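You operate a simulated robot arm through the tools that you are given. There is no shell and no other tool.

You run a simulated robot arm. Do the job below in one go: nothing can be reset, and whatever is moved stays where it is left.

TASK
Turn the current to 2, switch the control cabinet off and put the card from the rest in its drawer.
Fine: shut the drawer again.

Only the result counts: the job must be done as asked and must still hold three seconds after the hand-in. Knocking over, shifting, dropping, spilling or breaking anything else fails it.

THE ROBOT
A 6-joint arm with a two-finger gripper, fixed in place. Base frame: the origin is at the foot of the arm, x ahead of it, y to its left, z up. Readings come in mm, degrees, newtons and seconds.
Its first joint turns from -166.0 to 166.0 degrees. Payload 2.54 kg.
Tool frame: the origin (TCP) lies between the finger pads and is the grasp point; the fingertips stand 30 mm ahead of it; z points along the fingers, y is the line along which they close. Largest opening 116 mm; the body of the gripper starts 95 mm behind the TCP.
Orientation is told as [roll, pitch, yaw] about the base's x, y, z axes, in that order, counted from this pose: with the fingers straight down and closing along the base's y, the tool's x points along the base's -x, its y along +y and its z along -z.

THE INTERFACE
- The arm moves only by the tool step_arm. Its argument "plan" is a list of rows, each a list of 3 entries, a list of its own where there are three numbers: the shift along the tool's x, y, z in m, then the turn, a rotation vector about the tool's x, y, z in rad, then the finger opening in m, from 0 to 0.116. In form: [[[x, y, z], [ax, ay, az], jaw], ...]. A call has 1 to 20 rows; each row is the pose to reach, as a shift and turn from the pose commanded when the call began, along the tool's axes at that moment. Each row takes 0.2 s and may step no farther than 50 mm and 8.6 degrees from the row before; otherwise, or with a gripper value out of range, the whole call is refused. A pose out of reach is approached as far as the arm can. The call stops where the force on the tool passes 90 N (or 10 N more than at its start, if that is more) or the arm is blocked; 0.2 s more then pass. The fingers move at their own pace (about 72 mm/s each) and stop on an object; they squeeze with about 34 N. The grip force told is the motor's: it shows also when the fingers shut on nothing. Time passes only in rows, and 0.2 s behind the last, so rows that repeat a pose let the fingers close. The reply holds the time, the measured pose of the TCP, the force on the tool along the base axes, the opening and the grip force, in the units named above and with some noise, with the torque about the TCP (base axes, N m) and any sound that the robot's microphone picked up, and new pictures: "pictures" is both (left out), scene, wrist or none.
- Cameras (640 x 400 px; columns grow to the right, rows downward): "scene" is fixed at [398.1, 492.1, 1762.6]; the picture's right is [-0.33, 0.94, 0.00], its down [0.93, 0.33, -0.15] and it looks along [-0.14, -0.05, -0.99] (base axes); focal length 214 px, centre (320, 200). "wrist" rides on the gripper at [69, -15, -122] in the tool frame; the picture's right is [0.21, 0.98, 0.00], its down [-0.83, 0.18, -0.53] and it looks along [-0.52, 0.11, 0.85] (tool axes); focal length 251 px, centre (320, 200). There is no depth. A picture from a camera that has moved, and an enlarged one, comes with that camera's place and axes in the base frame and with its lens. The place of the scene camera against the robot may be out by one fixed shift of up to 25 mm in any direction.
- inspect(camera, box): a new picture of the part [left, top, right, bottom] of that camera's present view, enlarged. The clock stands still meanwhile.
- hand_in(): hands the job in; it is judged then, once.

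Places have to be worked out from the pictures, the camera data and where the tool is seen. Open the gripper and draw the arm clear of the work before you hand the job in, unless the task says otherwise.

The tools are called after "Emit:" by a JSON object that holds its "api" and its "payload". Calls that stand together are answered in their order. step_arm: Moves the arm, as the interface text tells. Its arguments: {"type":"object","properties":{"plan":{"type":"array","items":{"type":"array"}},"pictures":{"type":"string","enum":["both","scene","wrist","none"]}},"required":["plan"]} The other tools are called the same way: inspect (camera, box) takes an enlarged picture of a part of a camera's view; hand_in () hands the job in.

At the start:

```text
time: 0.0
eef_pos: [123.0, 378.3, 1334.9]
tcp_rot: [0.0, 0.0, 0.0]
contact_force: [0.4, -0.5, 0.3]
wrist_torque: [0.02, -0.01, -0.01]
grip_width: 116.0
gripper_force: 0.1
```

scene: 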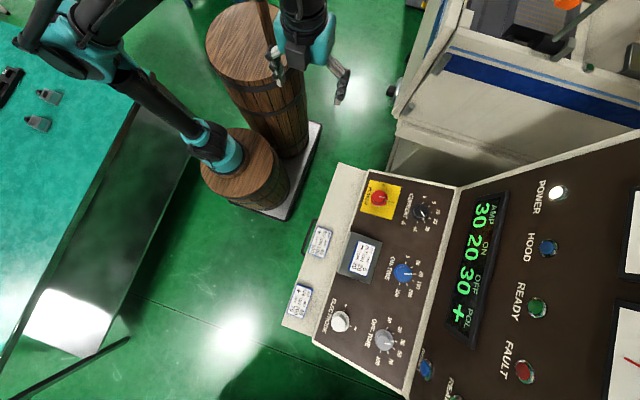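
wrist: 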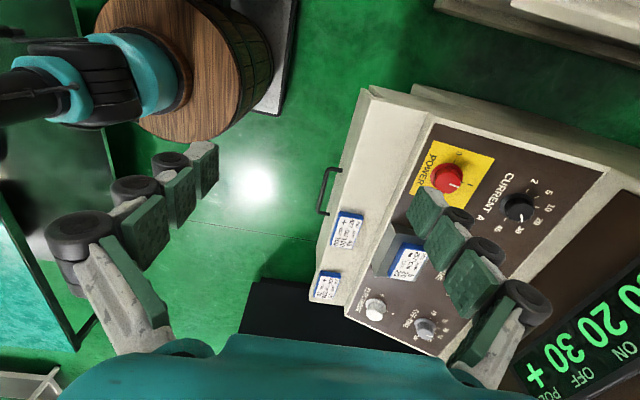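

I start by looking closely at the panel in both cameras to locate the knobs, the card and the drawer.

Emit:
{"api": "inspect", "payload": {"camera": "scene", "box": [270, 150, 470, 275]}}

Emit:
{"api": "inspect", "payload": {"camera": "scene", "box": [270, 250, 470, 375]}}

Emit:
{"api": "inspect", "payload": {"camera": "wrist", "box": [300, 80, 620, 280]}}

Emit:
{"api": "inspect", "payload": {"camera": "wrist", "box": [240, 200, 560, 400]}}

```text
3.20 times, centred on (370, 212) of scene
camera zoom: at [398.1, 492.1, 1762.6], right [-0.33, 0.94, 0.0], down [0.93, 0.33, -0.15], along [-0.14, -0.05, -0.99], focal length 686 px, centre (160, 160)
```

zoom: 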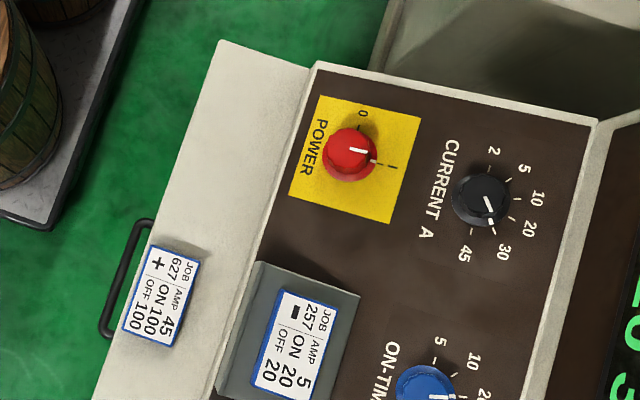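

```text
3.20 times, centred on (370, 312) of scene
camera zoom: at [398.1, 492.1, 1762.6], right [-0.33, 0.94, 0.0], down [0.93, 0.33, -0.15], along [-0.14, -0.05, -0.99], focal length 686 px, centre (160, -160)
```

zoom: 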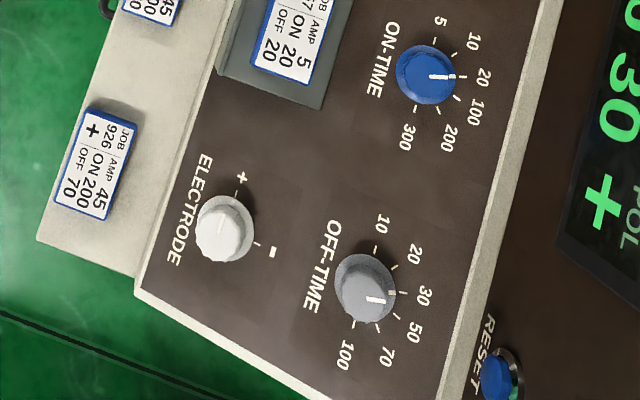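

```text
2.00 times, centred on (460, 180) of wrist
camera zoom: at [52.6, 362.7, 1456.0], right [-0.21, 0.98, 0.0], down [0.83, 0.18, 0.53], along [0.52, 0.11, -0.85], focal length 503 px, centre (40, 240)
```

zoom: 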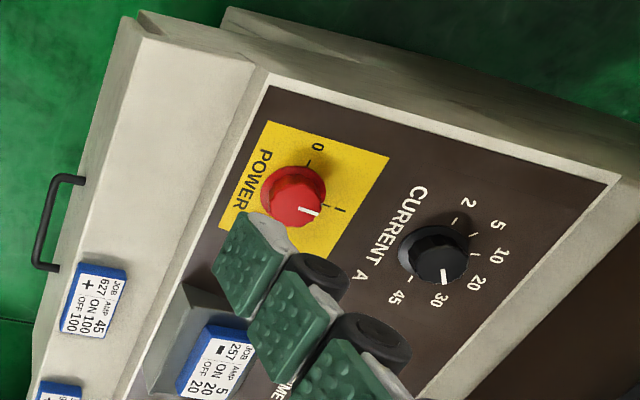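

```text
2.00 times, centred on (400, 300) of wrist
camera zoom: at [52.6, 362.7, 1456.0], right [-0.21, 0.98, 0.0], down [0.83, 0.18, 0.53], along [0.52, 0.11, -0.85], focal length 503 px, centre (160, 0)
```

zoom: 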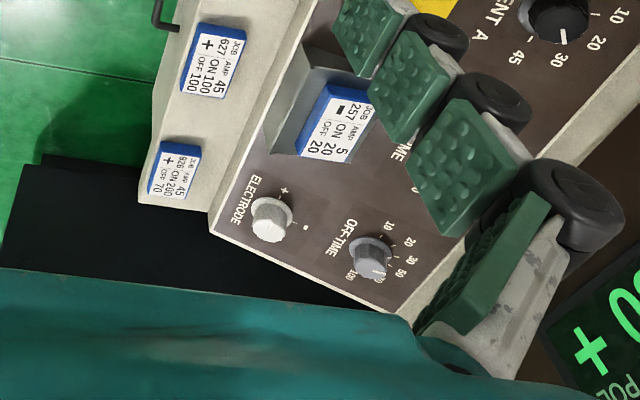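

The panel looks aligned with the base axes: power knob at about (219, 647, 1019), current knob at (230, 778, 1066), and the rest with its card around (423, 643). I move to the front of the console with the tool turned 90°, so the wrist camera looks at the front and the panel.

Emit:
{"api": "step_arm", "payload": {"plan": [[[-0.025, -0.006, 0.004], [0, 0, -0.1309], 0.116], [[-0.05, -0.012, 0.008], [0, 0, -0.2618], 0.116], [[-0.075, -0.018, 0.012], [0, 0, -0.3927], 0.116], [[-0.1, -0.024, 0.016], [0, 0, -0.5236], 0.116], [[-0.125, -0.03, 0.02], [0, 0, -0.6545], 0.116], [[-0.15, -0.036, 0.024], [0, 0, -0.7854], 0.116], [[-0.175, -0.042, 0.028], [0, 0, -0.9163], 0.116], [[-0.2, -0.048, 0.032], [0, 0, -1.0472], 0.116], [[-0.225, -0.054, 0.036], [0, 0, -1.1781], 0.116], [[-0.25, -0.06, 0.04], [0, 0, -1.309], 0.116], [[-0.275, -0.066, 0.044], [0, 0, -1.4399], 0.116], [[-0.3, -0.072, 0.048], [0, 0, -1.5708], 0.116]]}}

```text
time: 2.6
eef_pos: [419.3, 304.4, 1286.5]
tcp_rot: [0.1, 0.0, 90.1]
contact_force: [-0.2, -0.1, 0.2]
wrist_torque: [-0.01, -0.02, -0.01]
grip_width: 116.2
gripper_force: 0.1
camera wrist: at [434.9, 235.2, 1407.4], right [-0.98, -0.22, 0.0], down [-0.18, 0.83, 0.53], along [-0.12, 0.52, -0.85], focal length 251 px, centre (320, 200)
```

scene: 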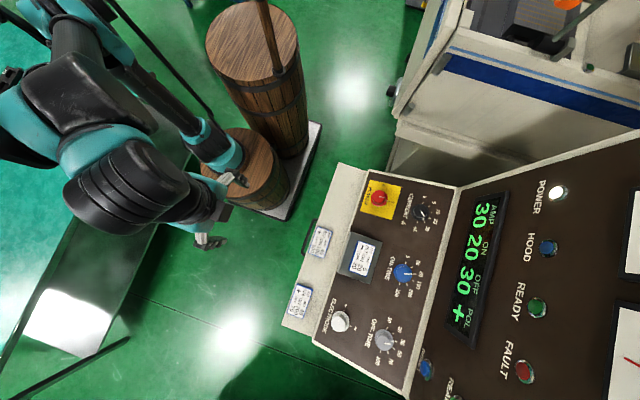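
wrist: 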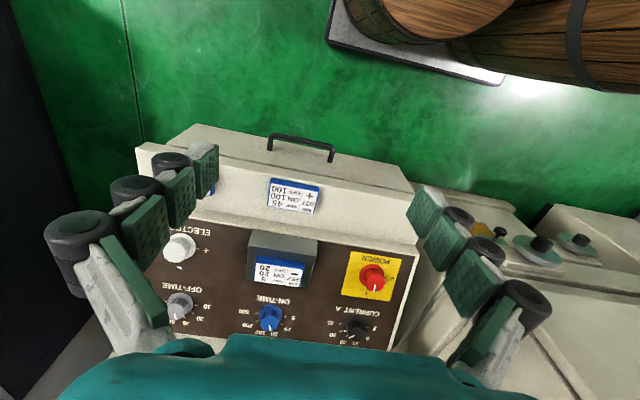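

The front ledge with the handle is visible now. I enlarge the front and the rest to understand the drawer and how the card is held.

Emit:
{"api": "inspect", "payload": {"camera": "wrist", "box": [140, 100, 440, 290]}}

Emit:
{"api": "inspect", "payload": {"camera": "wrist", "box": [230, 210, 420, 345]}}

Emit:
{"api": "inspect", "payload": {"camera": "scene", "box": [280, 190, 400, 340]}}

```text
2.11 times, centred on (290, 195) of wrist
camera zoom: at [434.9, 235.2, 1407.4], right [-0.98, -0.22, 0.0], down [-0.18, 0.83, 0.53], along [-0.12, 0.52, -0.85], focal length 529 px, centre (383, 210)
```

zoom: 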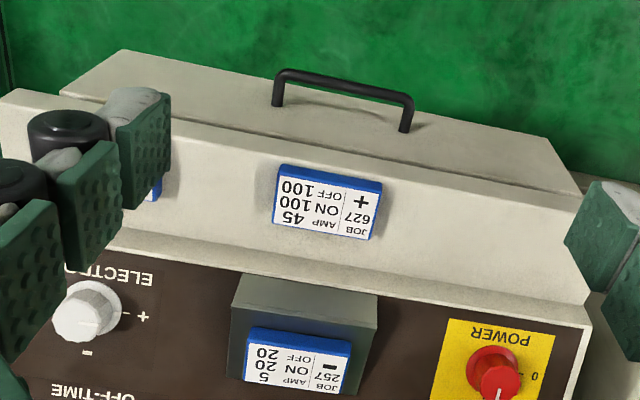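

```text
2.96 times, centred on (325, 278) of wrist
camera zoom: at [434.9, 235.2, 1407.4], right [-0.98, -0.22, 0.0], down [-0.18, 0.83, 0.53], along [-0.12, 0.52, -0.85], focal length 745 px, centre (305, -30)
```

zoom: 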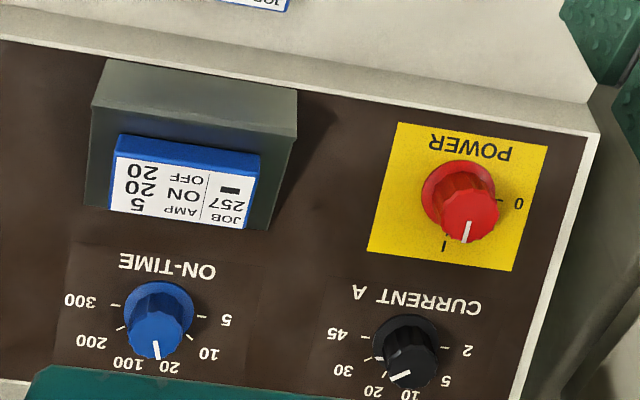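

```text
2.67 times, centred on (340, 265) of scene
camera zoom: at [398.1, 492.1, 1762.6], right [-0.33, 0.94, 0.0], down [0.93, 0.33, -0.15], along [-0.14, -0.05, -0.99], focal length 572 px, centre (267, 27)
```

zoom: 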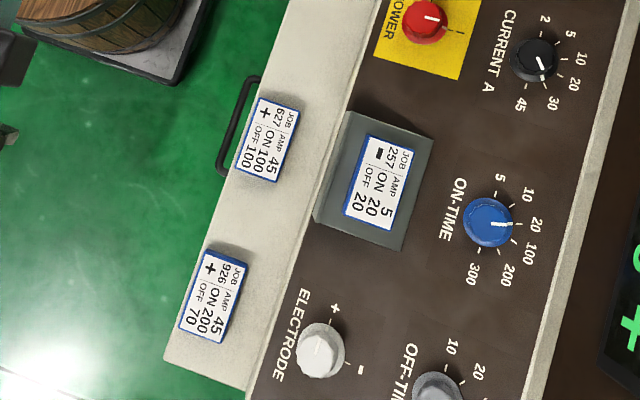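

The card lies on a wedge-shaped rest, and the drawer front seems to carry the handle. I lower the tool and tilt it 40° forward to look at the front face and the rest from the side.

Emit:
{"api": "step_arm", "payload": {"plan": [[[-0.005, 0, 0.023], [0, -0.1164, 0], 0.116], [[-0.01, 0, 0.046], [0, -0.2327, 0], 0.116], [[-0.015, 0, 0.069], [0, -0.349, 0], 0.116], [[-0.02, 0, 0.092], [0, -0.4654, 0], 0.116], [[-0.025, 0, 0.115], [0, -0.5818, 0], 0.116], [[-0.03, 0, 0.136], [0, -0.6981, 0], 0.116]]}}

```text
time: 4.0
eef_pos: [421.8, 335.8, 1149.5]
tcp_rot: [0.2, -40.2, 89.9]
contact_force: [0.3, 0.6, 0.0]
wrist_torque: [0.03, 0.04, -0.02]
grip_width: 116.2
gripper_force: 0.1
camera wrist: at [436.1, 203.5, 1197.8], right [-0.98, -0.16, -0.14], down [-0.18, 0.29, 0.94], along [-0.11, 0.94, -0.31], focal length 251 px, centre (320, 200)
```

scene: 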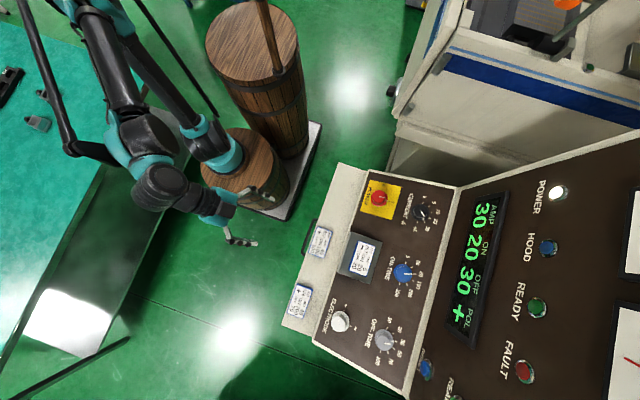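
wrist: 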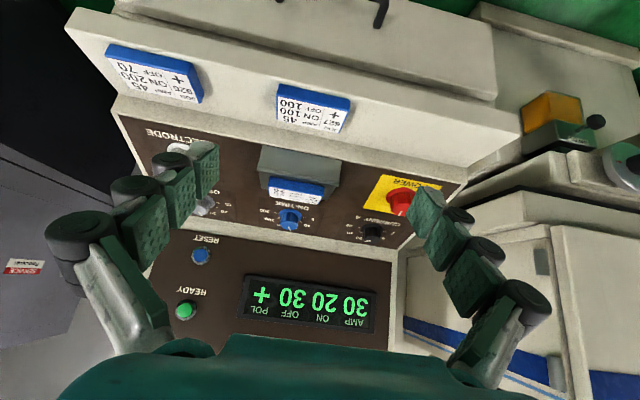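

I enlarge this frontal view.

Emit:
{"api": "inspect", "payload": {"camera": "wrist", "box": [60, 0, 520, 240]}}

Emit:
{"api": "inspect", "payload": {"camera": "wrist", "box": [240, 130, 460, 250]}}

```text
1.39 times, centred on (290, 120) of wrist
camera zoom: at [436.1, 203.5, 1197.8], right [-0.98, -0.16, -0.14], down [-0.18, 0.29, 0.94], along [-0.11, 0.94, -0.31], focal length 350 px, centre (362, 311)
```

zoom: 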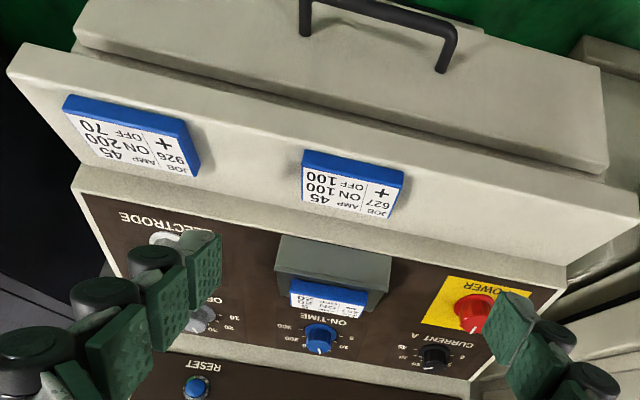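

```text
2.91 times, centred on (350, 190) of wrist
camera zoom: at [436.1, 203.5, 1197.8], right [-0.98, -0.16, -0.14], down [-0.18, 0.29, 0.94], along [-0.11, 0.94, -0.31], focal length 731 px, centre (233, 229)
```

zoom: 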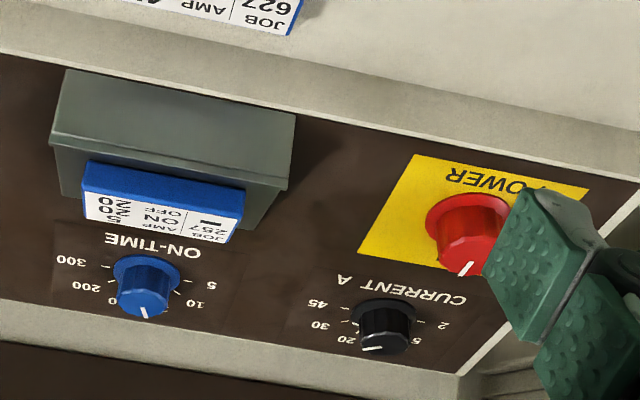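

The geometry so far: the card on the rest spans x≈381–478 and y≈622–676, with its top at z≈1053. The handle bar is at y≈446, z≈797, x≈350–500, and the panel slopes about 20°. Next I raise the tool over the console, tilt it to 20° to face the panel, and look again.

Emit:
{"api": "step_arm", "payload": {"plan": [[[-0.0317, 0.0203, 0.0048], [0, 0.0582, 0], 0.116], [[-0.0633, 0.0407, 0.0096], [0, 0.1163, 0], 0.116], [[-0.095, 0.061, 0.0145], [0, 0.1745, 0], 0.116], [[-0.1266, 0.0813, 0.0193], [0, 0.2327, 0], 0.116], [[-0.1583, 0.1017, 0.0241], [0, 0.2909, 0], 0.116], [[-0.19, 0.122, 0.0289], [0, 0.3491, 0], 0.116]]}}

```text
time: 5.4
eef_pos: [299.8, 498.2, 1252.1]
tcp_rot: [0.1, -19.9, 89.9]
contact_force: [0.4, -0.3, -0.2]
wrist_torque: [0.07, 0.0, 0.0]
grip_width: 116.2
gripper_force: 0.1
camera wrist: at [315.2, 391.4, 1342.0], right [-0.98, -0.2, -0.07], down [-0.18, 0.59, 0.78], along [-0.12, 0.78, -0.62], focal length 251 px, centre (320, 200)
```

scene: 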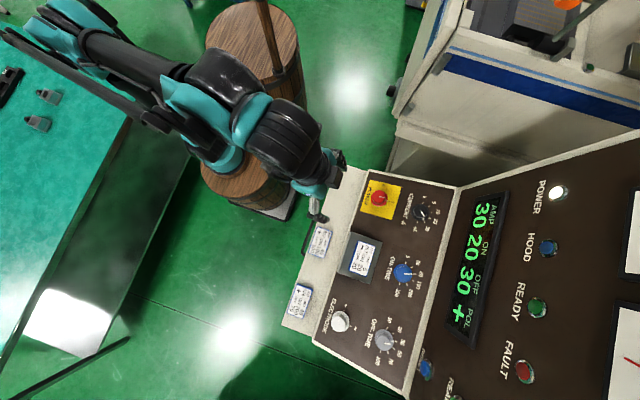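
wrist: 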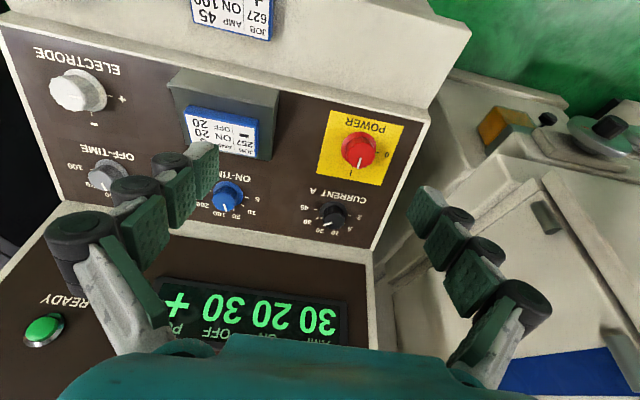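

Both knobs are clearly in view, so I enlarge them to measure them.

Emit:
{"api": "inspect", "payload": {"camera": "wrist", "box": [290, 90, 450, 250]}}

Emit:
{"api": "inspect", "payload": {"camera": "wrist", "box": [150, 60, 310, 220]}}

```text
2.50 times, centred on (370, 170) of wrist
camera zoom: at [315.2, 391.4, 1342.0], right [-0.98, -0.2, -0.07], down [-0.18, 0.59, 0.78], along [-0.12, 0.78, -0.62], focal length 629 px, centre (195, 275)
```

zoom: 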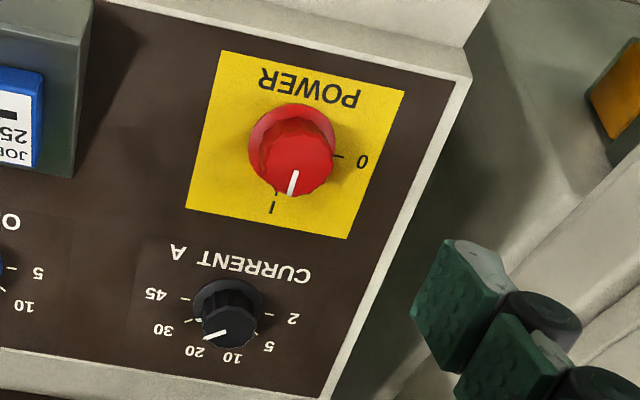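

```text
2.50 times, centred on (230, 140) of wrist
camera zoom: at [315.2, 391.4, 1342.0], right [-0.98, -0.2, -0.07], down [-0.18, 0.59, 0.78], along [-0.12, 0.78, -0.62], focal length 629 px, centre (545, 350)
```

zoom: 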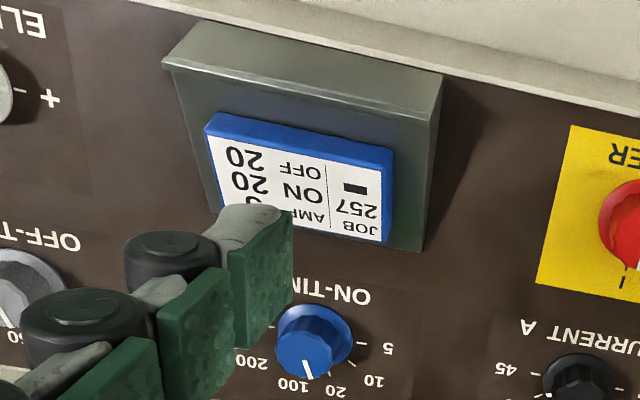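

Triangulated bases: power knob about (219, 649, 1012), current knob about (228, 776, 1061). I move to about 130 mm above the current knob along the panel normal and turn the tool back to yaw 0.

Emit:
{"api": "step_arm", "payload": {"plan": [[[-0.0178, 0.0065, 0.0132], [0, 0, 0.1428], 0.116], [[-0.0356, 0.0131, 0.0263], [0, 0, 0.2856], 0.116], [[-0.0534, 0.0196, 0.0395], [0, 0, 0.4284], 0.116], [[-0.0712, 0.0261, 0.0527], [0, 0, 0.5712], 0.116], [[-0.089, 0.0326, 0.0658], [0, 0, 0.714], 0.116], [[-0.1067, 0.0392, 0.079], [0, 0, 0.8568], 0.116], [[-0.1245, 0.0457, 0.0921], [0, 0, 0.9996], 0.116], [[-0.1423, 0.0522, 0.1053], [0, 0, 1.1424], 0.116], [[-0.1601, 0.0587, 0.1185], [0, 0, 1.2852], 0.116], [[-0.1779, 0.0653, 0.1316], [0, 0, 1.428], 0.116], [[-0.1957, 0.0718, 0.1448], [0, 0, 1.5708], 0.116]]}}

```text
time: 7.8
eef_pos: [227.7, 734.9, 1180.2]
tcp_rot: [20.0, 0.1, -0.2]
contact_force: [-0.5, -0.7, 0.8]
wrist_torque: [0.04, 0.02, 0.02]
grip_width: 115.9
gripper_force: 0.1
camera wrist: at [158.2, 678.1, 1289.7], right [-0.21, 0.92, 0.33], down [0.83, -0.01, 0.56], along [0.52, 0.4, -0.76], focal length 251 px, centre (320, 200)
```

scene: 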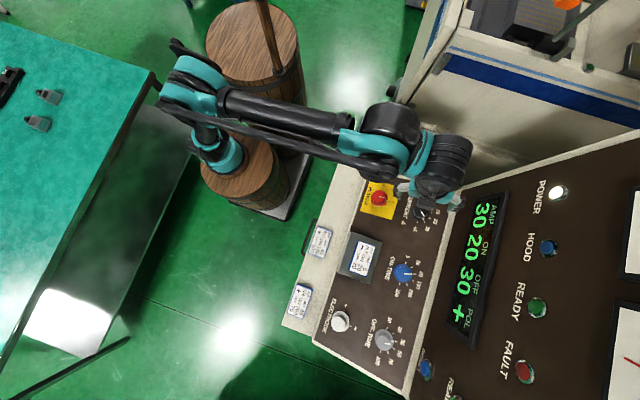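
wrist: 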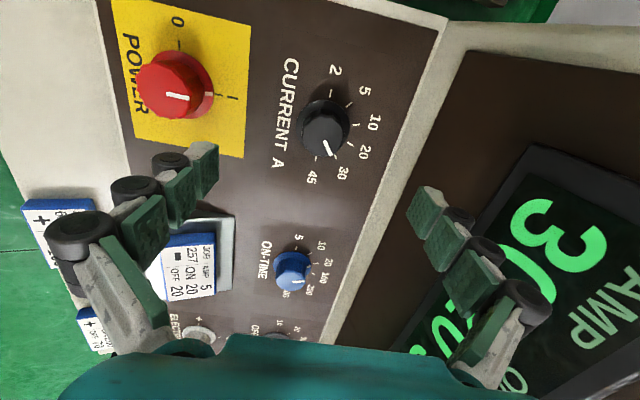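

The tool is over the current knob now. I zoom in to measure its offset from the tool axis and its pointer.

Emit:
{"api": "inspect", "payload": {"camera": "wrist", "box": [110, 0, 430, 200]}}

Emit:
{"api": "inspect", "payload": {"camera": "wrist", "box": [250, 40, 410, 200]}}

```text
2.00 times, centred on (270, 100) of wrist
camera zoom: at [158.2, 678.1, 1289.7], right [-0.21, 0.92, 0.33], down [0.83, -0.01, 0.56], along [0.52, 0.4, -0.76], focal length 503 px, centre (420, 400)
```

zoom: 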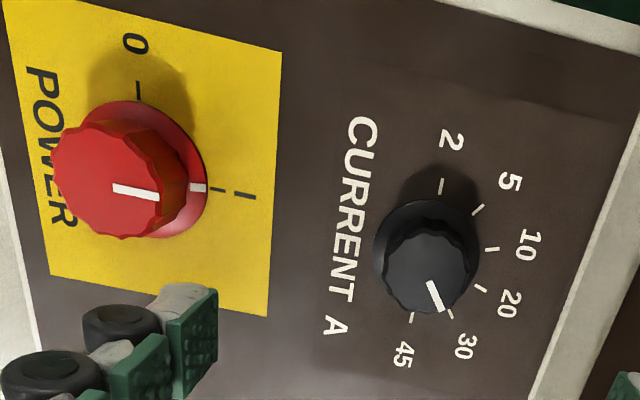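

```text
2.50 times, centred on (330, 120) of wrist
camera zoom: at [158.2, 678.1, 1289.7], right [-0.21, 0.92, 0.33], down [0.83, -0.01, 0.56], along [0.52, 0.4, -0.76], focal length 629 px, centre (295, 400)
```

zoom: 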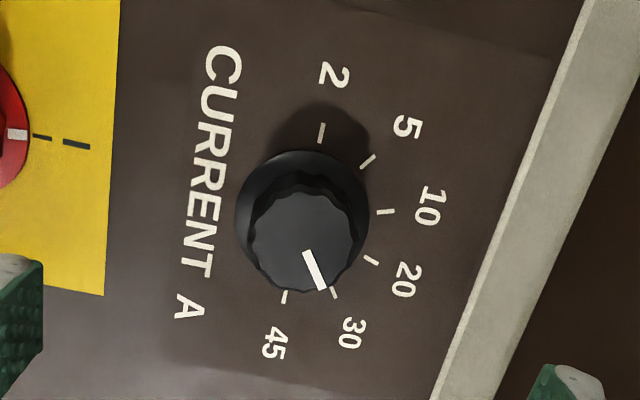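

The current knob's base sits at about tool (0, 2, 131) mm, with a ~37 mm cap and ~32 mm height. I narrow the jaws to 70 mm, descend so the fingertips are about 14 mm above the panel, and close on the knob.

Emit:
{"api": "step_arm", "payload": {"plan": [[[0, 0.001, 0.02], [0, 0, 0], 0.07], [[0, 0.002, 0.04], [0, 0, 0], 0.07], [[0, 0.002, 0.055], [0, 0, 0], 0.07], [[0, 0.002, 0.07], [0, 0, 0], 0.07], [[0, 0.002, 0.08], [0, 0, 0], 0.07], [[0, 0.002, 0.087], [0, 0, 0], 0.07], [[0, 0.002, 0.087], [0, 0, 0], 0.07]]}}

```text
time: 9.4
eef_pos: [228.1, 766.2, 1099.5]
tcp_rot: [20.0, 0.0, 0.0]
contact_force: [0.4, -0.6, 0.3]
wrist_torque: [0.03, 0.02, -0.01]
grip_width: 70.1
gripper_force: 0.0
camera wrist: at [158.3, 710.4, 1208.8], right [-0.21, 0.92, 0.33], down [0.83, -0.01, 0.56], along [0.52, 0.4, -0.76], focal length 251 px, centre (320, 200)
```

scene: 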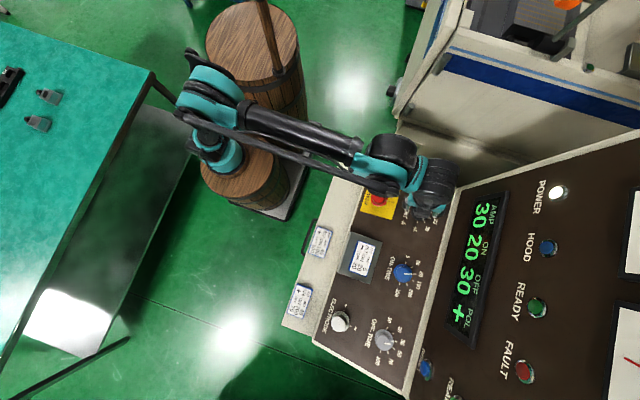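
wrist: 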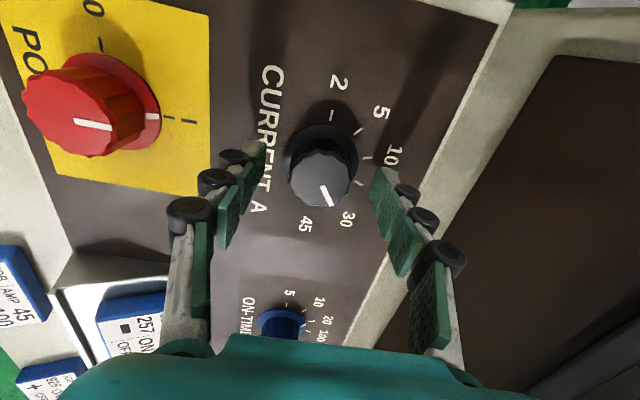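

The fingers straddle the knob. I zoom in to check the centring before closing.

Emit:
{"api": "inspect", "payload": {"camera": "wrist", "box": [240, 100, 420, 240]}}

```text
2.86 times, centred on (330, 170) of wrist
camera zoom: at [158.3, 710.4, 1208.8], right [-0.21, 0.92, 0.33], down [0.83, -0.01, 0.56], along [0.52, 0.4, -0.76], focal length 718 px, centre (291, 286)
```

zoom: 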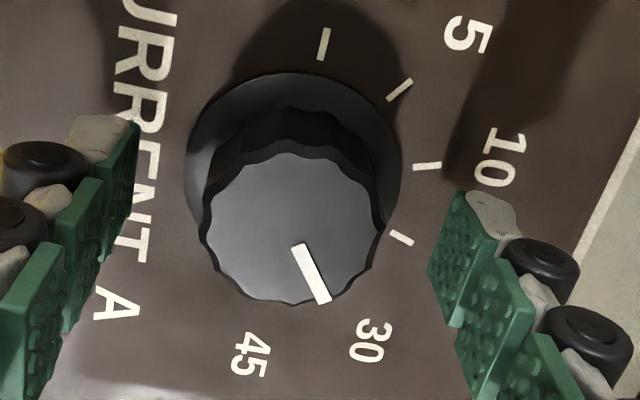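

The knob cap is within 2 mm of the tool axis, so I close the fingers on it.

Emit:
{"api": "step_arm", "payload": {"plan": [[[0, 0, 0], [0, 0, 0], 0.03], [[0, 0, 0], [0, 0, 0], 0.02], [[0, 0, 0], [0, 0, 0], 0.02]], "pictures": "wrist"}}

```text
time: 10.2
eef_pos: [228.1, 767.3, 1100.4]
tcp_rot: [20.1, 0.1, 0.1]
contact_force: [0.6, 11.2, 9.1]
wrist_torque: [0.49, 0.06, 0.08]
grip_width: 39.1
gripper_force: 45.0
camera wrist: at [158.2, 710.8, 1209.1], right [-0.21, 0.92, 0.34], down [0.83, -0.01, 0.56], along [0.52, 0.4, -0.76], focal length 251 px, centre (320, 200)
```

wrist: 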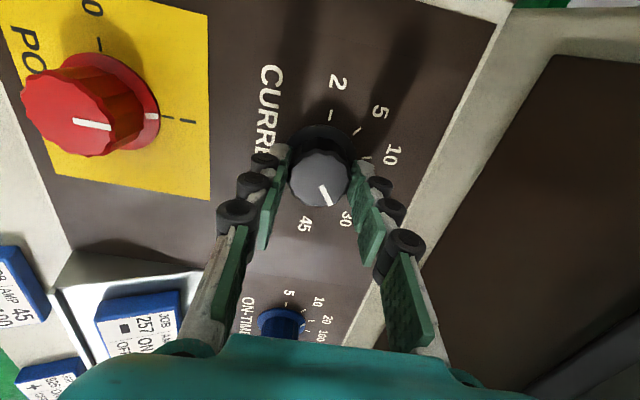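

The grip is solid (39 mm opening, 45 N). I recentre by about 1.4 mm and turn counterclockwise (negative about tool z) by 72°, then check.

Emit:
{"api": "step_arm", "payload": {"plan": [[[0, 0.0014, 0], [0, 0, 0], 0.02], [[0, 0.0014, 0], [0, 0, -0.1396], 0.02], [[0, 0.0014, 0], [0, 0, -0.2793], 0.02], [[0, 0.0014, 0], [0, 0, -0.4189], 0.02], [[0, 0.0014, 0], [0, 0, -0.5585], 0.02], [[0, 0.0014, 0], [0, 0, -0.6981], 0.02], [[0, 0.0014, 0], [0, 0, -0.8378], 0.02], [[0, 0.0014, 0], [0, 0, -0.9774], 0.02], [[0, 0.0014, 0], [0, 0, -1.117], 0.02], [[0, 0.0014, 0], [0, 0, -1.2566], 0.02]]}}

```text
time: 12.4
eef_pos: [229.8, 766.0, 1100.3]
tcp_rot: [6.5, -19.0, 70.9]
contact_force: [18.0, -11.2, -20.3]
wrist_torque: [-0.36, -0.4, -0.19]
grip_width: 38.8
gripper_force: 44.7
camera wrist: at [222.6, 658.9, 1190.7], right [-1.0, 0.09, 0.03], down [0.08, 0.61, 0.79], along [0.05, 0.79, -0.61], focal length 251 px, centre (320, 200)
```

scene: 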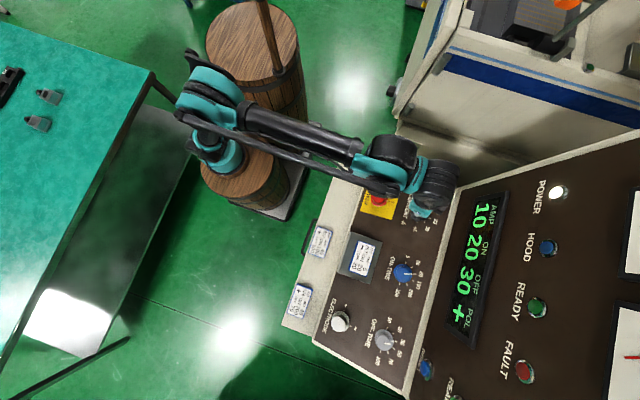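
wrist: 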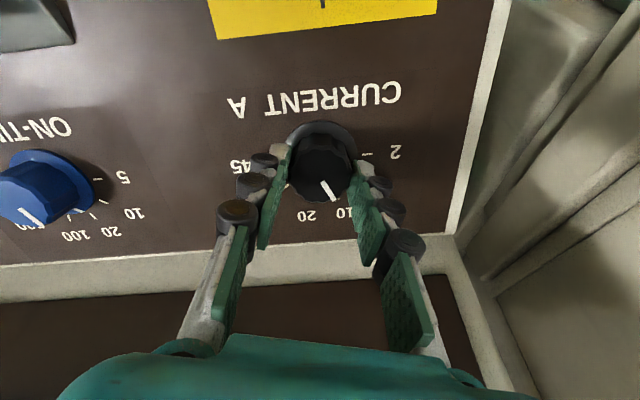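

The display went from 30 to 10, so the turn works. I recentre slightly and turn the other 72° to reach 2.

Emit:
{"api": "step_arm", "payload": {"plan": [[[0.0006, -0.0018, 0], [0, 0, 0], 0.02], [[0.0006, -0.0018, 0], [0, 0, -0.1396], 0.02], [[0.0006, -0.0018, 0], [0, 0, -0.2793], 0.02], [[0.0006, -0.0018, 0], [0, 0, -0.4189], 0.02], [[0.0006, -0.0018, 0], [0, 0, -0.5585], 0.02], [[0.0006, -0.0018, 0], [0, 0, -0.6981], 0.02], [[0.0006, -0.0018, 0], [0, 0, -0.8378], 0.02], [[0.0006, -0.0018, 0], [0, 0, -0.9774], 0.02], [[0.0006, -0.0018, 0], [0, 0, -1.117], 0.02], [[0.0006, -0.0018, 0], [0, 0, -1.2566], 0.02]]}}

```text
time: 14.6
eef_pos: [232.4, 764.7, 1100.1]
tcp_rot: [-16.3, -11.6, 145.6]
contact_force: [26.3, 15.5, 10.9]
wrist_torque: [0.54, -0.68, -0.52]
grip_width: 40.5
gripper_force: 15.4
camera wrist: at [295.8, 697.3, 1204.0], right [-0.4, -0.86, -0.31], down [-0.77, 0.14, 0.62], along [-0.49, 0.49, -0.72], focal length 251 px, centre (320, 200)
```

scene: 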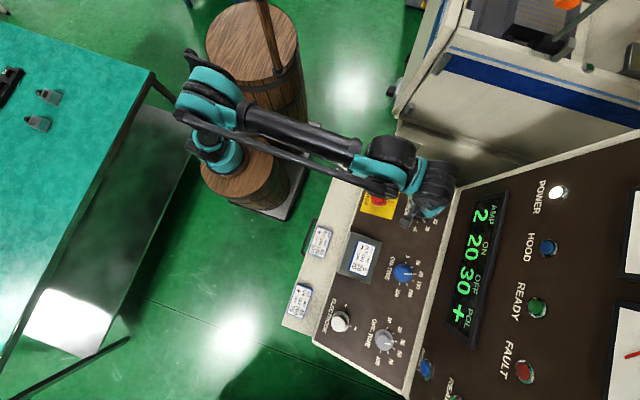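
wrist: 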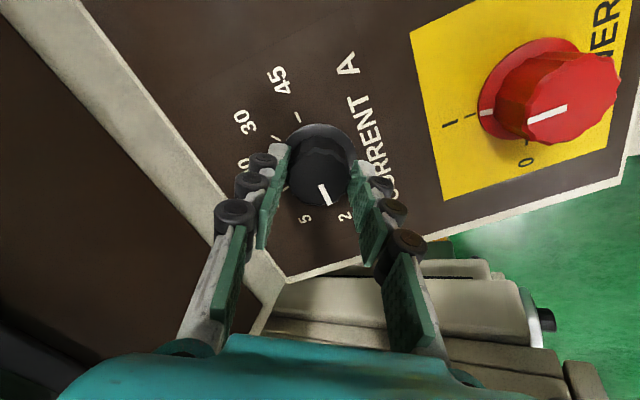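

The display reads 2. I check the pointer against the mark before letting go.

Emit:
{"api": "inspect", "payload": {"camera": "wrist", "box": [230, 60, 430, 240]}}

Emit:
{"api": "inspect", "payload": {"camera": "scene", "box": [430, 180, 520, 350]}}

```text
2.22 times, centred on (330, 150) of wrist
camera zoom: at [295.8, 697.3, 1204.0], right [-0.4, -0.86, -0.31], down [-0.77, 0.14, 0.62], along [-0.49, 0.49, -0.72], focal length 559 px, centre (298, 311)
```

zoom: 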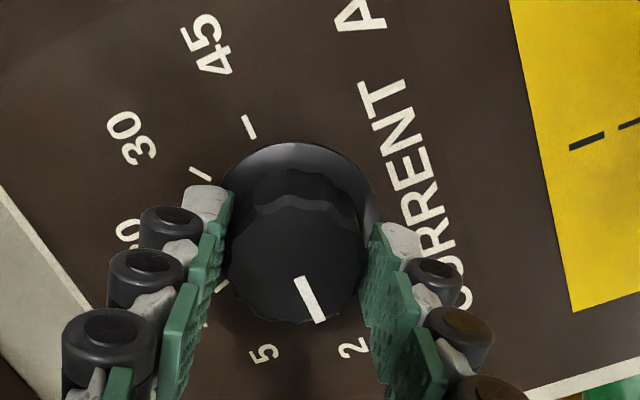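

```text
2.35 times, centred on (475, 265) of scene
camera zoom: at [398.1, 492.1, 1762.6], right [-0.33, 0.94, 0.0], down [0.93, 0.33, -0.15], along [-0.14, -0.05, -0.99], focal length 505 px, centre (-45, 47)
```

zoom: 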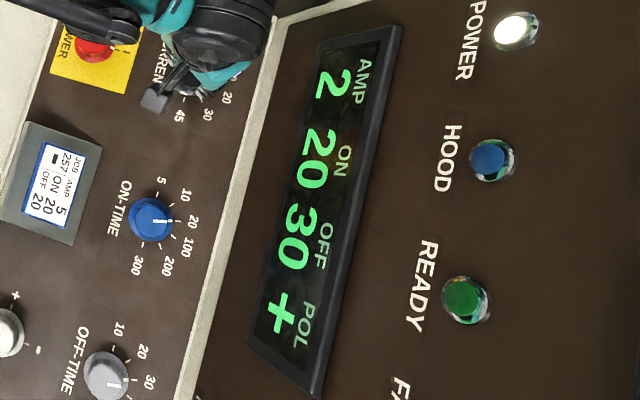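

The pointer is on mark 2 within a few degrees. I open the fingers and withdraw along the tool axis.

Emit:
{"api": "step_arm", "payload": {"plan": [[[0, 0, 0], [0, 0, 0], 0.05], [[0, 0, 0], [0, 0, 0], 0.07], [[0, 0, 0], [0, 0, 0], 0.07], [[0, 0, -0.03], [0, 0, 0], 0.07], [[0, 0, -0.06], [0, 0, 0], 0.07], [[0, 0, -0.09], [0, 0, 0], 0.07]]}}

Emit:
{"api": "inspect", "payload": {"camera": "wrist", "box": [230, 40, 450, 220]}}

```text
time: 16.0
eef_pos: [230.0, 734.9, 1186.3]
tcp_rot: [-16.2, -11.7, 145.7]
contact_force: [-0.3, 0.4, 0.5]
wrist_torque: [0.02, 0.01, 0.0]
grip_width: 70.3
gripper_force: 0.1
camera wrist: at [294.2, 666.0, 1289.8], right [-0.4, -0.86, -0.31], down [-0.77, 0.14, 0.62], along [-0.49, 0.49, -0.72], focal length 251 px, centre (320, 200)
```

scene: 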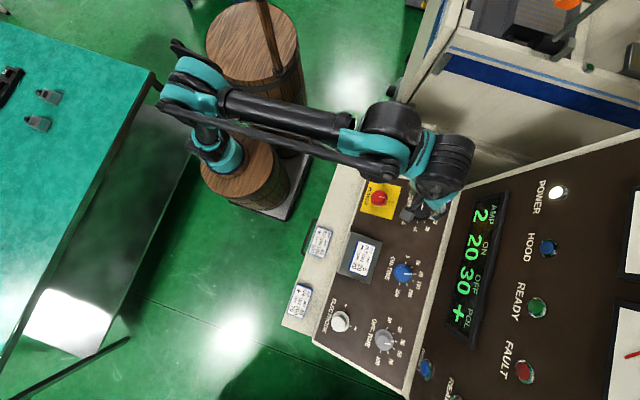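
wrist: 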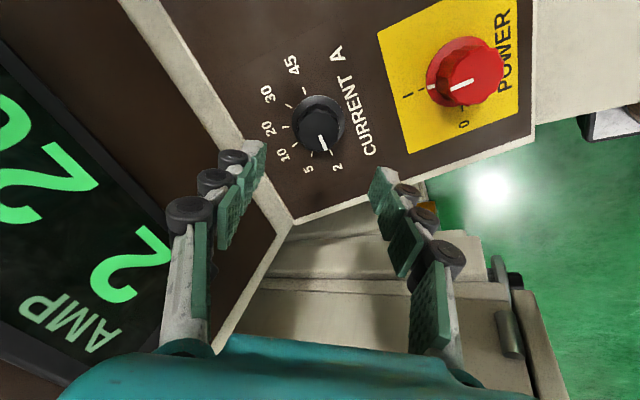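

```text
2.22 times, centred on (340, 130) of wrist
camera zoom: at [294.2, 666.0, 1289.8], right [-0.4, -0.86, -0.31], down [-0.77, 0.14, 0.62], along [-0.49, 0.49, -0.72], focal length 559 px, centre (276, 356)
```

zoom: 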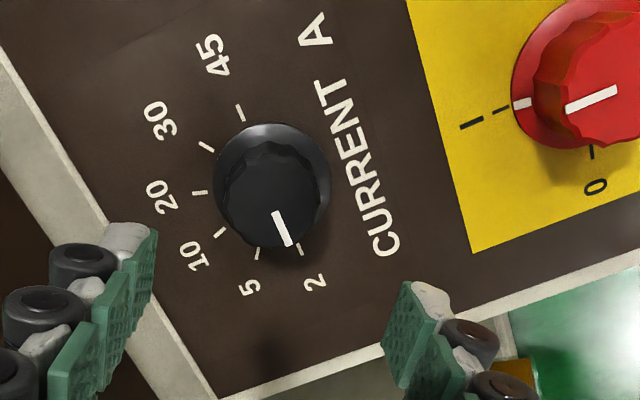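

Current is set at 2 on both the display and the pointer. Next is the power knob, base about (218.5, 652, 1010.5). I move to 130 mm above it along the normal and unwind the wrist by 114°.

Emit:
{"api": "step_arm", "payload": {"plan": [[[0.0048, 0.0079, 0.0005], [0, 0, 0.1327], 0.07], [[0.0096, 0.0158, 0.0009], [0, 0, 0.2653], 0.07], [[0.0144, 0.0237, 0.0014], [0, 0, 0.398], 0.07], [[0.0192, 0.0316, 0.0018], [0, 0, 0.5307], 0.07], [[0.024, 0.0395, 0.0023], [0, 0, 0.6633], 0.07], [[0.0288, 0.0474, 0.0027], [0, 0, 0.796], 0.07], [[0.0336, 0.0553, 0.0032], [0, 0, 0.9287], 0.07], [[0.0383, 0.0632, 0.0036], [0, 0, 1.0613], 0.07], [[0.0431, 0.0711, 0.0041], [0, 0, 1.194], 0.07], [[0.0479, 0.079, 0.0045], [0, 0, 1.3267], 0.07], [[0.0527, 0.0869, 0.005], [0, 0, 1.4593], 0.08], [[0.0575, 0.0948, 0.0054], [0, 0, 1.592], 0.08], [[0.0623, 0.1027, 0.0059], [0, 0, 1.7247], 0.08], [[0.0671, 0.1106, 0.0063], [0, 0, 1.8573], 0.08], [[0.0719, 0.1185, 0.0068], [0, 0, 1.99], 0.08]]}}

Emit:
{"api": "inspect", "payload": {"camera": "wrist", "box": [220, 40, 420, 240]}}

```text
time: 19.2
eef_pos: [217.1, 606.8, 1131.1]
tcp_rot: [17.7, -9.6, 28.3]
contact_force: [0.0, 0.0, 0.1]
wrist_torque: [0.0, -0.01, -0.01]
grip_width: 80.3
gripper_force: 0.1
camera wrist: at [164.2, 520.5, 1228.3], right [-0.67, 0.7, 0.25], down [0.63, 0.35, 0.69], along [0.39, 0.63, -0.67], focal length 251 px, centre (320, 200)
```

scene: 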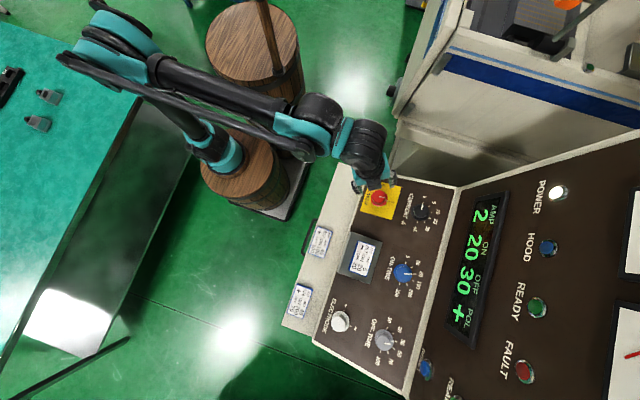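
wrist: 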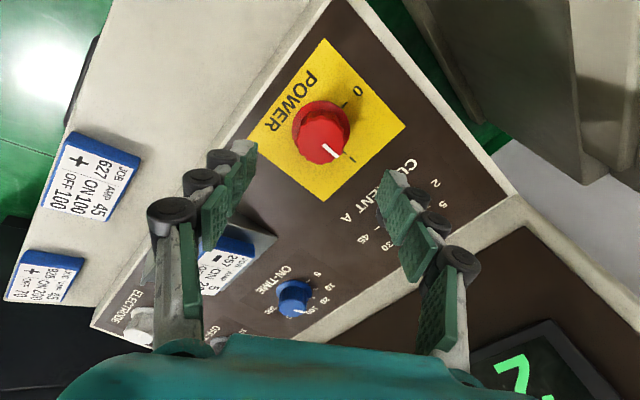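

```text
2.00 times, centred on (320, 140) of wrist
camera zoom: at [164.2, 520.5, 1228.3], right [-0.67, 0.7, 0.25], down [0.63, 0.35, 0.69], along [0.39, 0.63, -0.67], focal length 503 px, centre (320, 320)
```

zoom: 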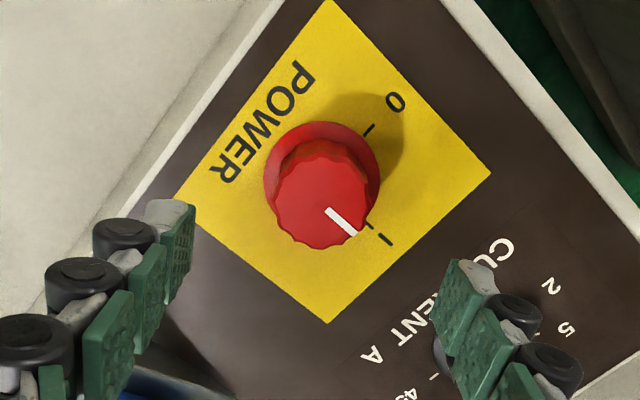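

The power knob is about (-2.5, 0.5) mm from the tool axis with a ~38 mm tall cap. I descend 86 mm, then close on it.

Emit:
{"api": "step_arm", "payload": {"plan": [[[-0.0015, 0.0005, 0.02], [0, 0, 0], 0.08], [[-0.0025, 0.0005, 0.04], [0, 0, 0], 0.08], [[-0.0025, 0.0005, 0.055], [0, 0, 0], 0.08], [[-0.0025, 0.0005, 0.07], [0, 0, 0], 0.08], [[-0.0025, 0.0005, 0.08], [0, 0, 0], 0.08], [[-0.0025, 0.0005, 0.086], [0, 0, 0], 0.08], [[-0.0025, 0.0005, 0.086], [0, 0, 0], 0.05], [[-0.0025, 0.0005, 0.086], [0, 0, 0], 0.025], [[-0.0025, 0.0005, 0.086], [0, 0, 0], 0.025], [[-0.0025, 0.0005, 0.086], [0, 0, 0], 0.025]]}}

```text
time: 21.4
eef_pos: [218.0, 637.6, 1051.1]
tcp_rot: [17.7, -9.7, 28.5]
contact_force: [-11.4, 18.7, 17.0]
wrist_torque: [0.77, 0.71, 0.28]
grip_width: 42.8
gripper_force: 44.8
camera wrist: at [165.2, 551.7, 1148.9], right [-0.67, 0.69, 0.26], down [0.63, 0.35, 0.7], along [0.39, 0.63, -0.67], focal length 251 px, centre (320, 200)
```

scene: 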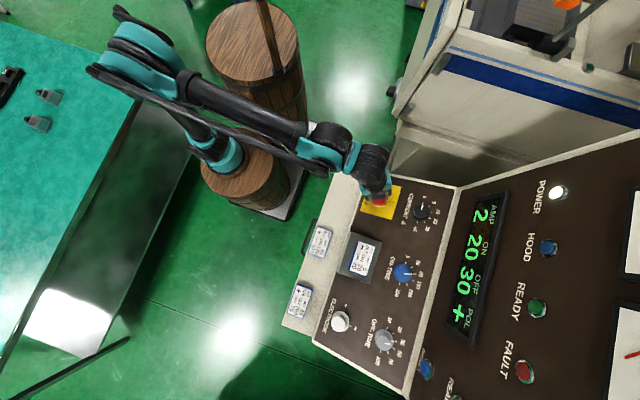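
wrist: 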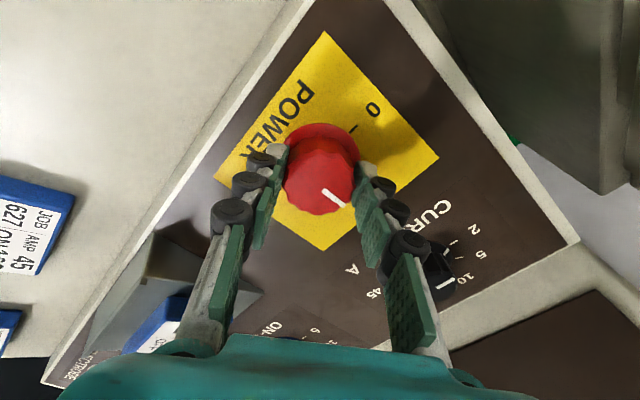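

The power knob is gripped (42.8 mm). I recentre by 2 mm and turn it counterclockwise 90° to 0.

Emit:
{"api": "step_arm", "payload": {"plan": [[[0, 0.002, 0], [0, 0, 0], 0.025], [[0, 0.002, 0], [0, 0, -0.1428], 0.025], [[0, 0.002, 0], [0, 0, -0.2856], 0.025], [[0, 0.002, 0], [0, 0, -0.4284], 0.025], [[0, 0.002, 0], [0, 0, -0.5712], 0.025], [[0, 0.002, 0], [0, 0, -0.714], 0.025], [[0, 0.002, 0], [0, 0, -0.8568], 0.025], [[0, 0.002, 0], [0, 0, -0.9996], 0.025], [[0, 0.002, 0], [0, 0, -1.1424], 0.025], [[0, 0.002, 0], [0, 0, -1.2852], 0.025], [[0, 0.002, 0], [0, 0, -1.428], 0.025], [[0, 0.002, 0], [0, 0, -1.5708], 0.025]]}}

Emit:
{"api": "inspect", "payload": {"camera": "wrist", "box": [230, 60, 430, 240]}}

```text
time: 24.0
eef_pos: [220.7, 639.6, 1052.4]
tcp_rot: [-10.3, -17.4, 121.6]
contact_force: [15.8, -9.5, 5.5]
wrist_torque: [-0.42, -0.18, -0.95]
grip_width: 43.5
gripper_force: 45.1
camera wrist: at [267.4, 548.7, 1147.5], right [-0.74, -0.63, -0.23], down [-0.57, 0.4, 0.72], along [-0.36, 0.66, -0.66], focal length 251 px, centre (320, 200)
```

scene: 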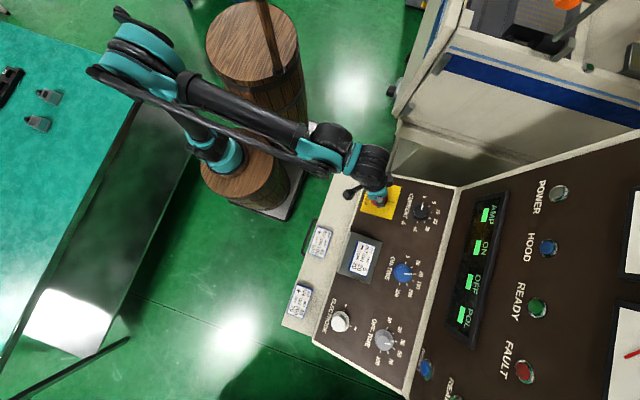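
wrist: 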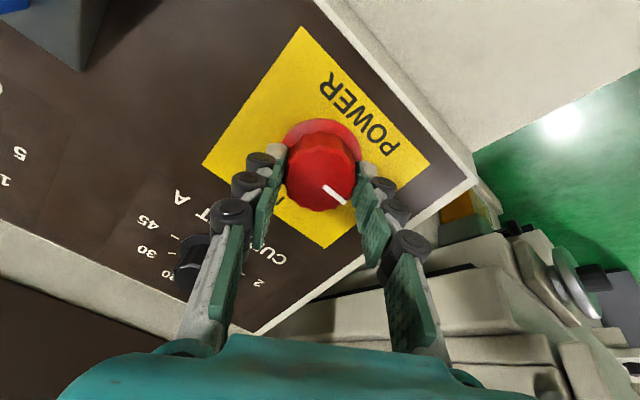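

```text
2.22 times, centred on (330, 150) of wrist
camera zoom: at [267.4, 548.7, 1147.5], right [-0.74, -0.63, -0.23], down [-0.57, 0.4, 0.72], along [-0.36, 0.66, -0.66], focal length 559 px, centre (298, 311)
```

zoom: 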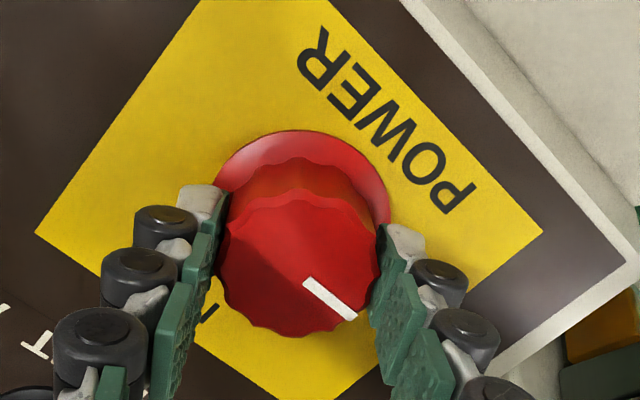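

The display and power lamp are off. I release the knob, withdraw along the normal and check the pointer.

Emit:
{"api": "step_arm", "payload": {"plan": [[[0, 0, 0], [0, 0, 0], 0.06], [[0, 0, 0], [0, 0, 0], 0.08], [[0, 0, 0], [0, 0, 0], 0.08], [[0, 0, -0.03], [0, 0, 0], 0.08], [[0, 0, -0.06], [0, 0, 0], 0.08], [[0, 0, -0.1], [0, 0, 0], 0.08], [[0, 0, -0.14], [0, 0, 0], 0.08]]}}

Emit:
{"api": "inspect", "payload": {"camera": "wrist", "box": [220, 40, 420, 240]}}

Emit:
{"api": "inspect", "payload": {"camera": "scene", "box": [340, 160, 520, 300]}}

```text
time: 25.6
eef_pos: [217.5, 593.3, 1182.5]
tcp_rot: [-10.1, -17.3, 121.6]
contact_force: [-0.2, -1.0, -0.1]
wrist_torque: [-0.02, 0.03, -0.03]
grip_width: 80.4
gripper_force: 0.0
camera wrist: at [264.6, 503.0, 1279.2], right [-0.74, -0.63, -0.23], down [-0.57, 0.4, 0.72], along [-0.36, 0.66, -0.66], focal length 251 px, centre (320, 200)
```

scene: 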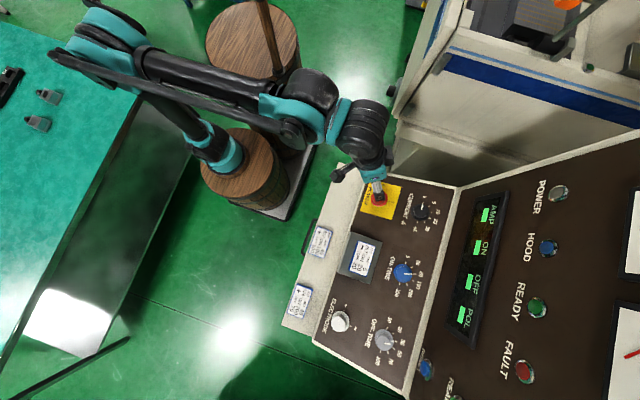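
wrist: 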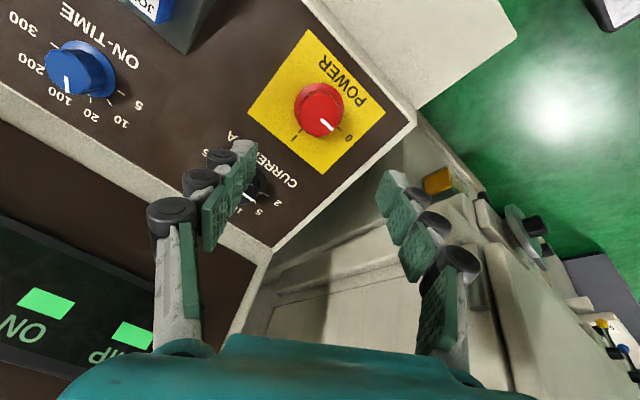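

```text
2.00 times, centred on (320, 140) of wrist
camera zoom: at [264.6, 503.0, 1279.2], right [-0.74, -0.63, -0.23], down [-0.57, 0.4, 0.72], along [-0.36, 0.66, -0.66], focal length 503 px, centre (320, 320)
```

zoom: 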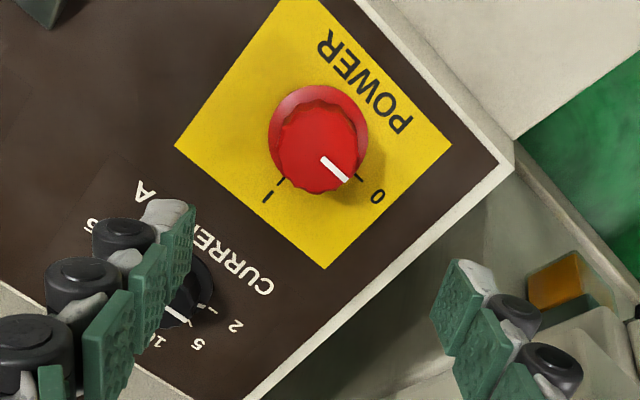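

```text
2.86 times, centred on (430, 230) of scene
camera zoom: at [398.1, 492.1, 1762.6], right [-0.33, 0.94, 0.0], down [0.93, 0.33, -0.15], along [-0.14, -0.05, -0.99], focal length 613 px, centre (6, 114)
```

zoom: 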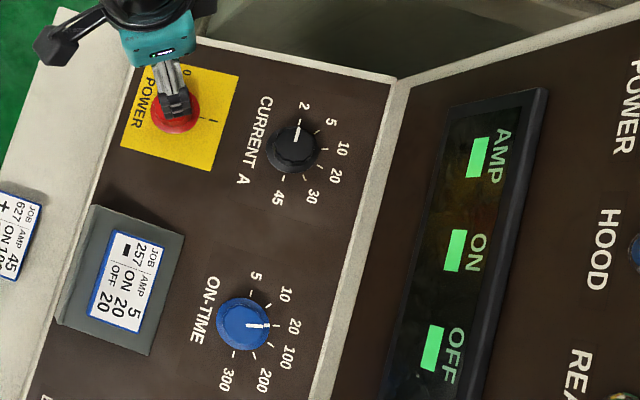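

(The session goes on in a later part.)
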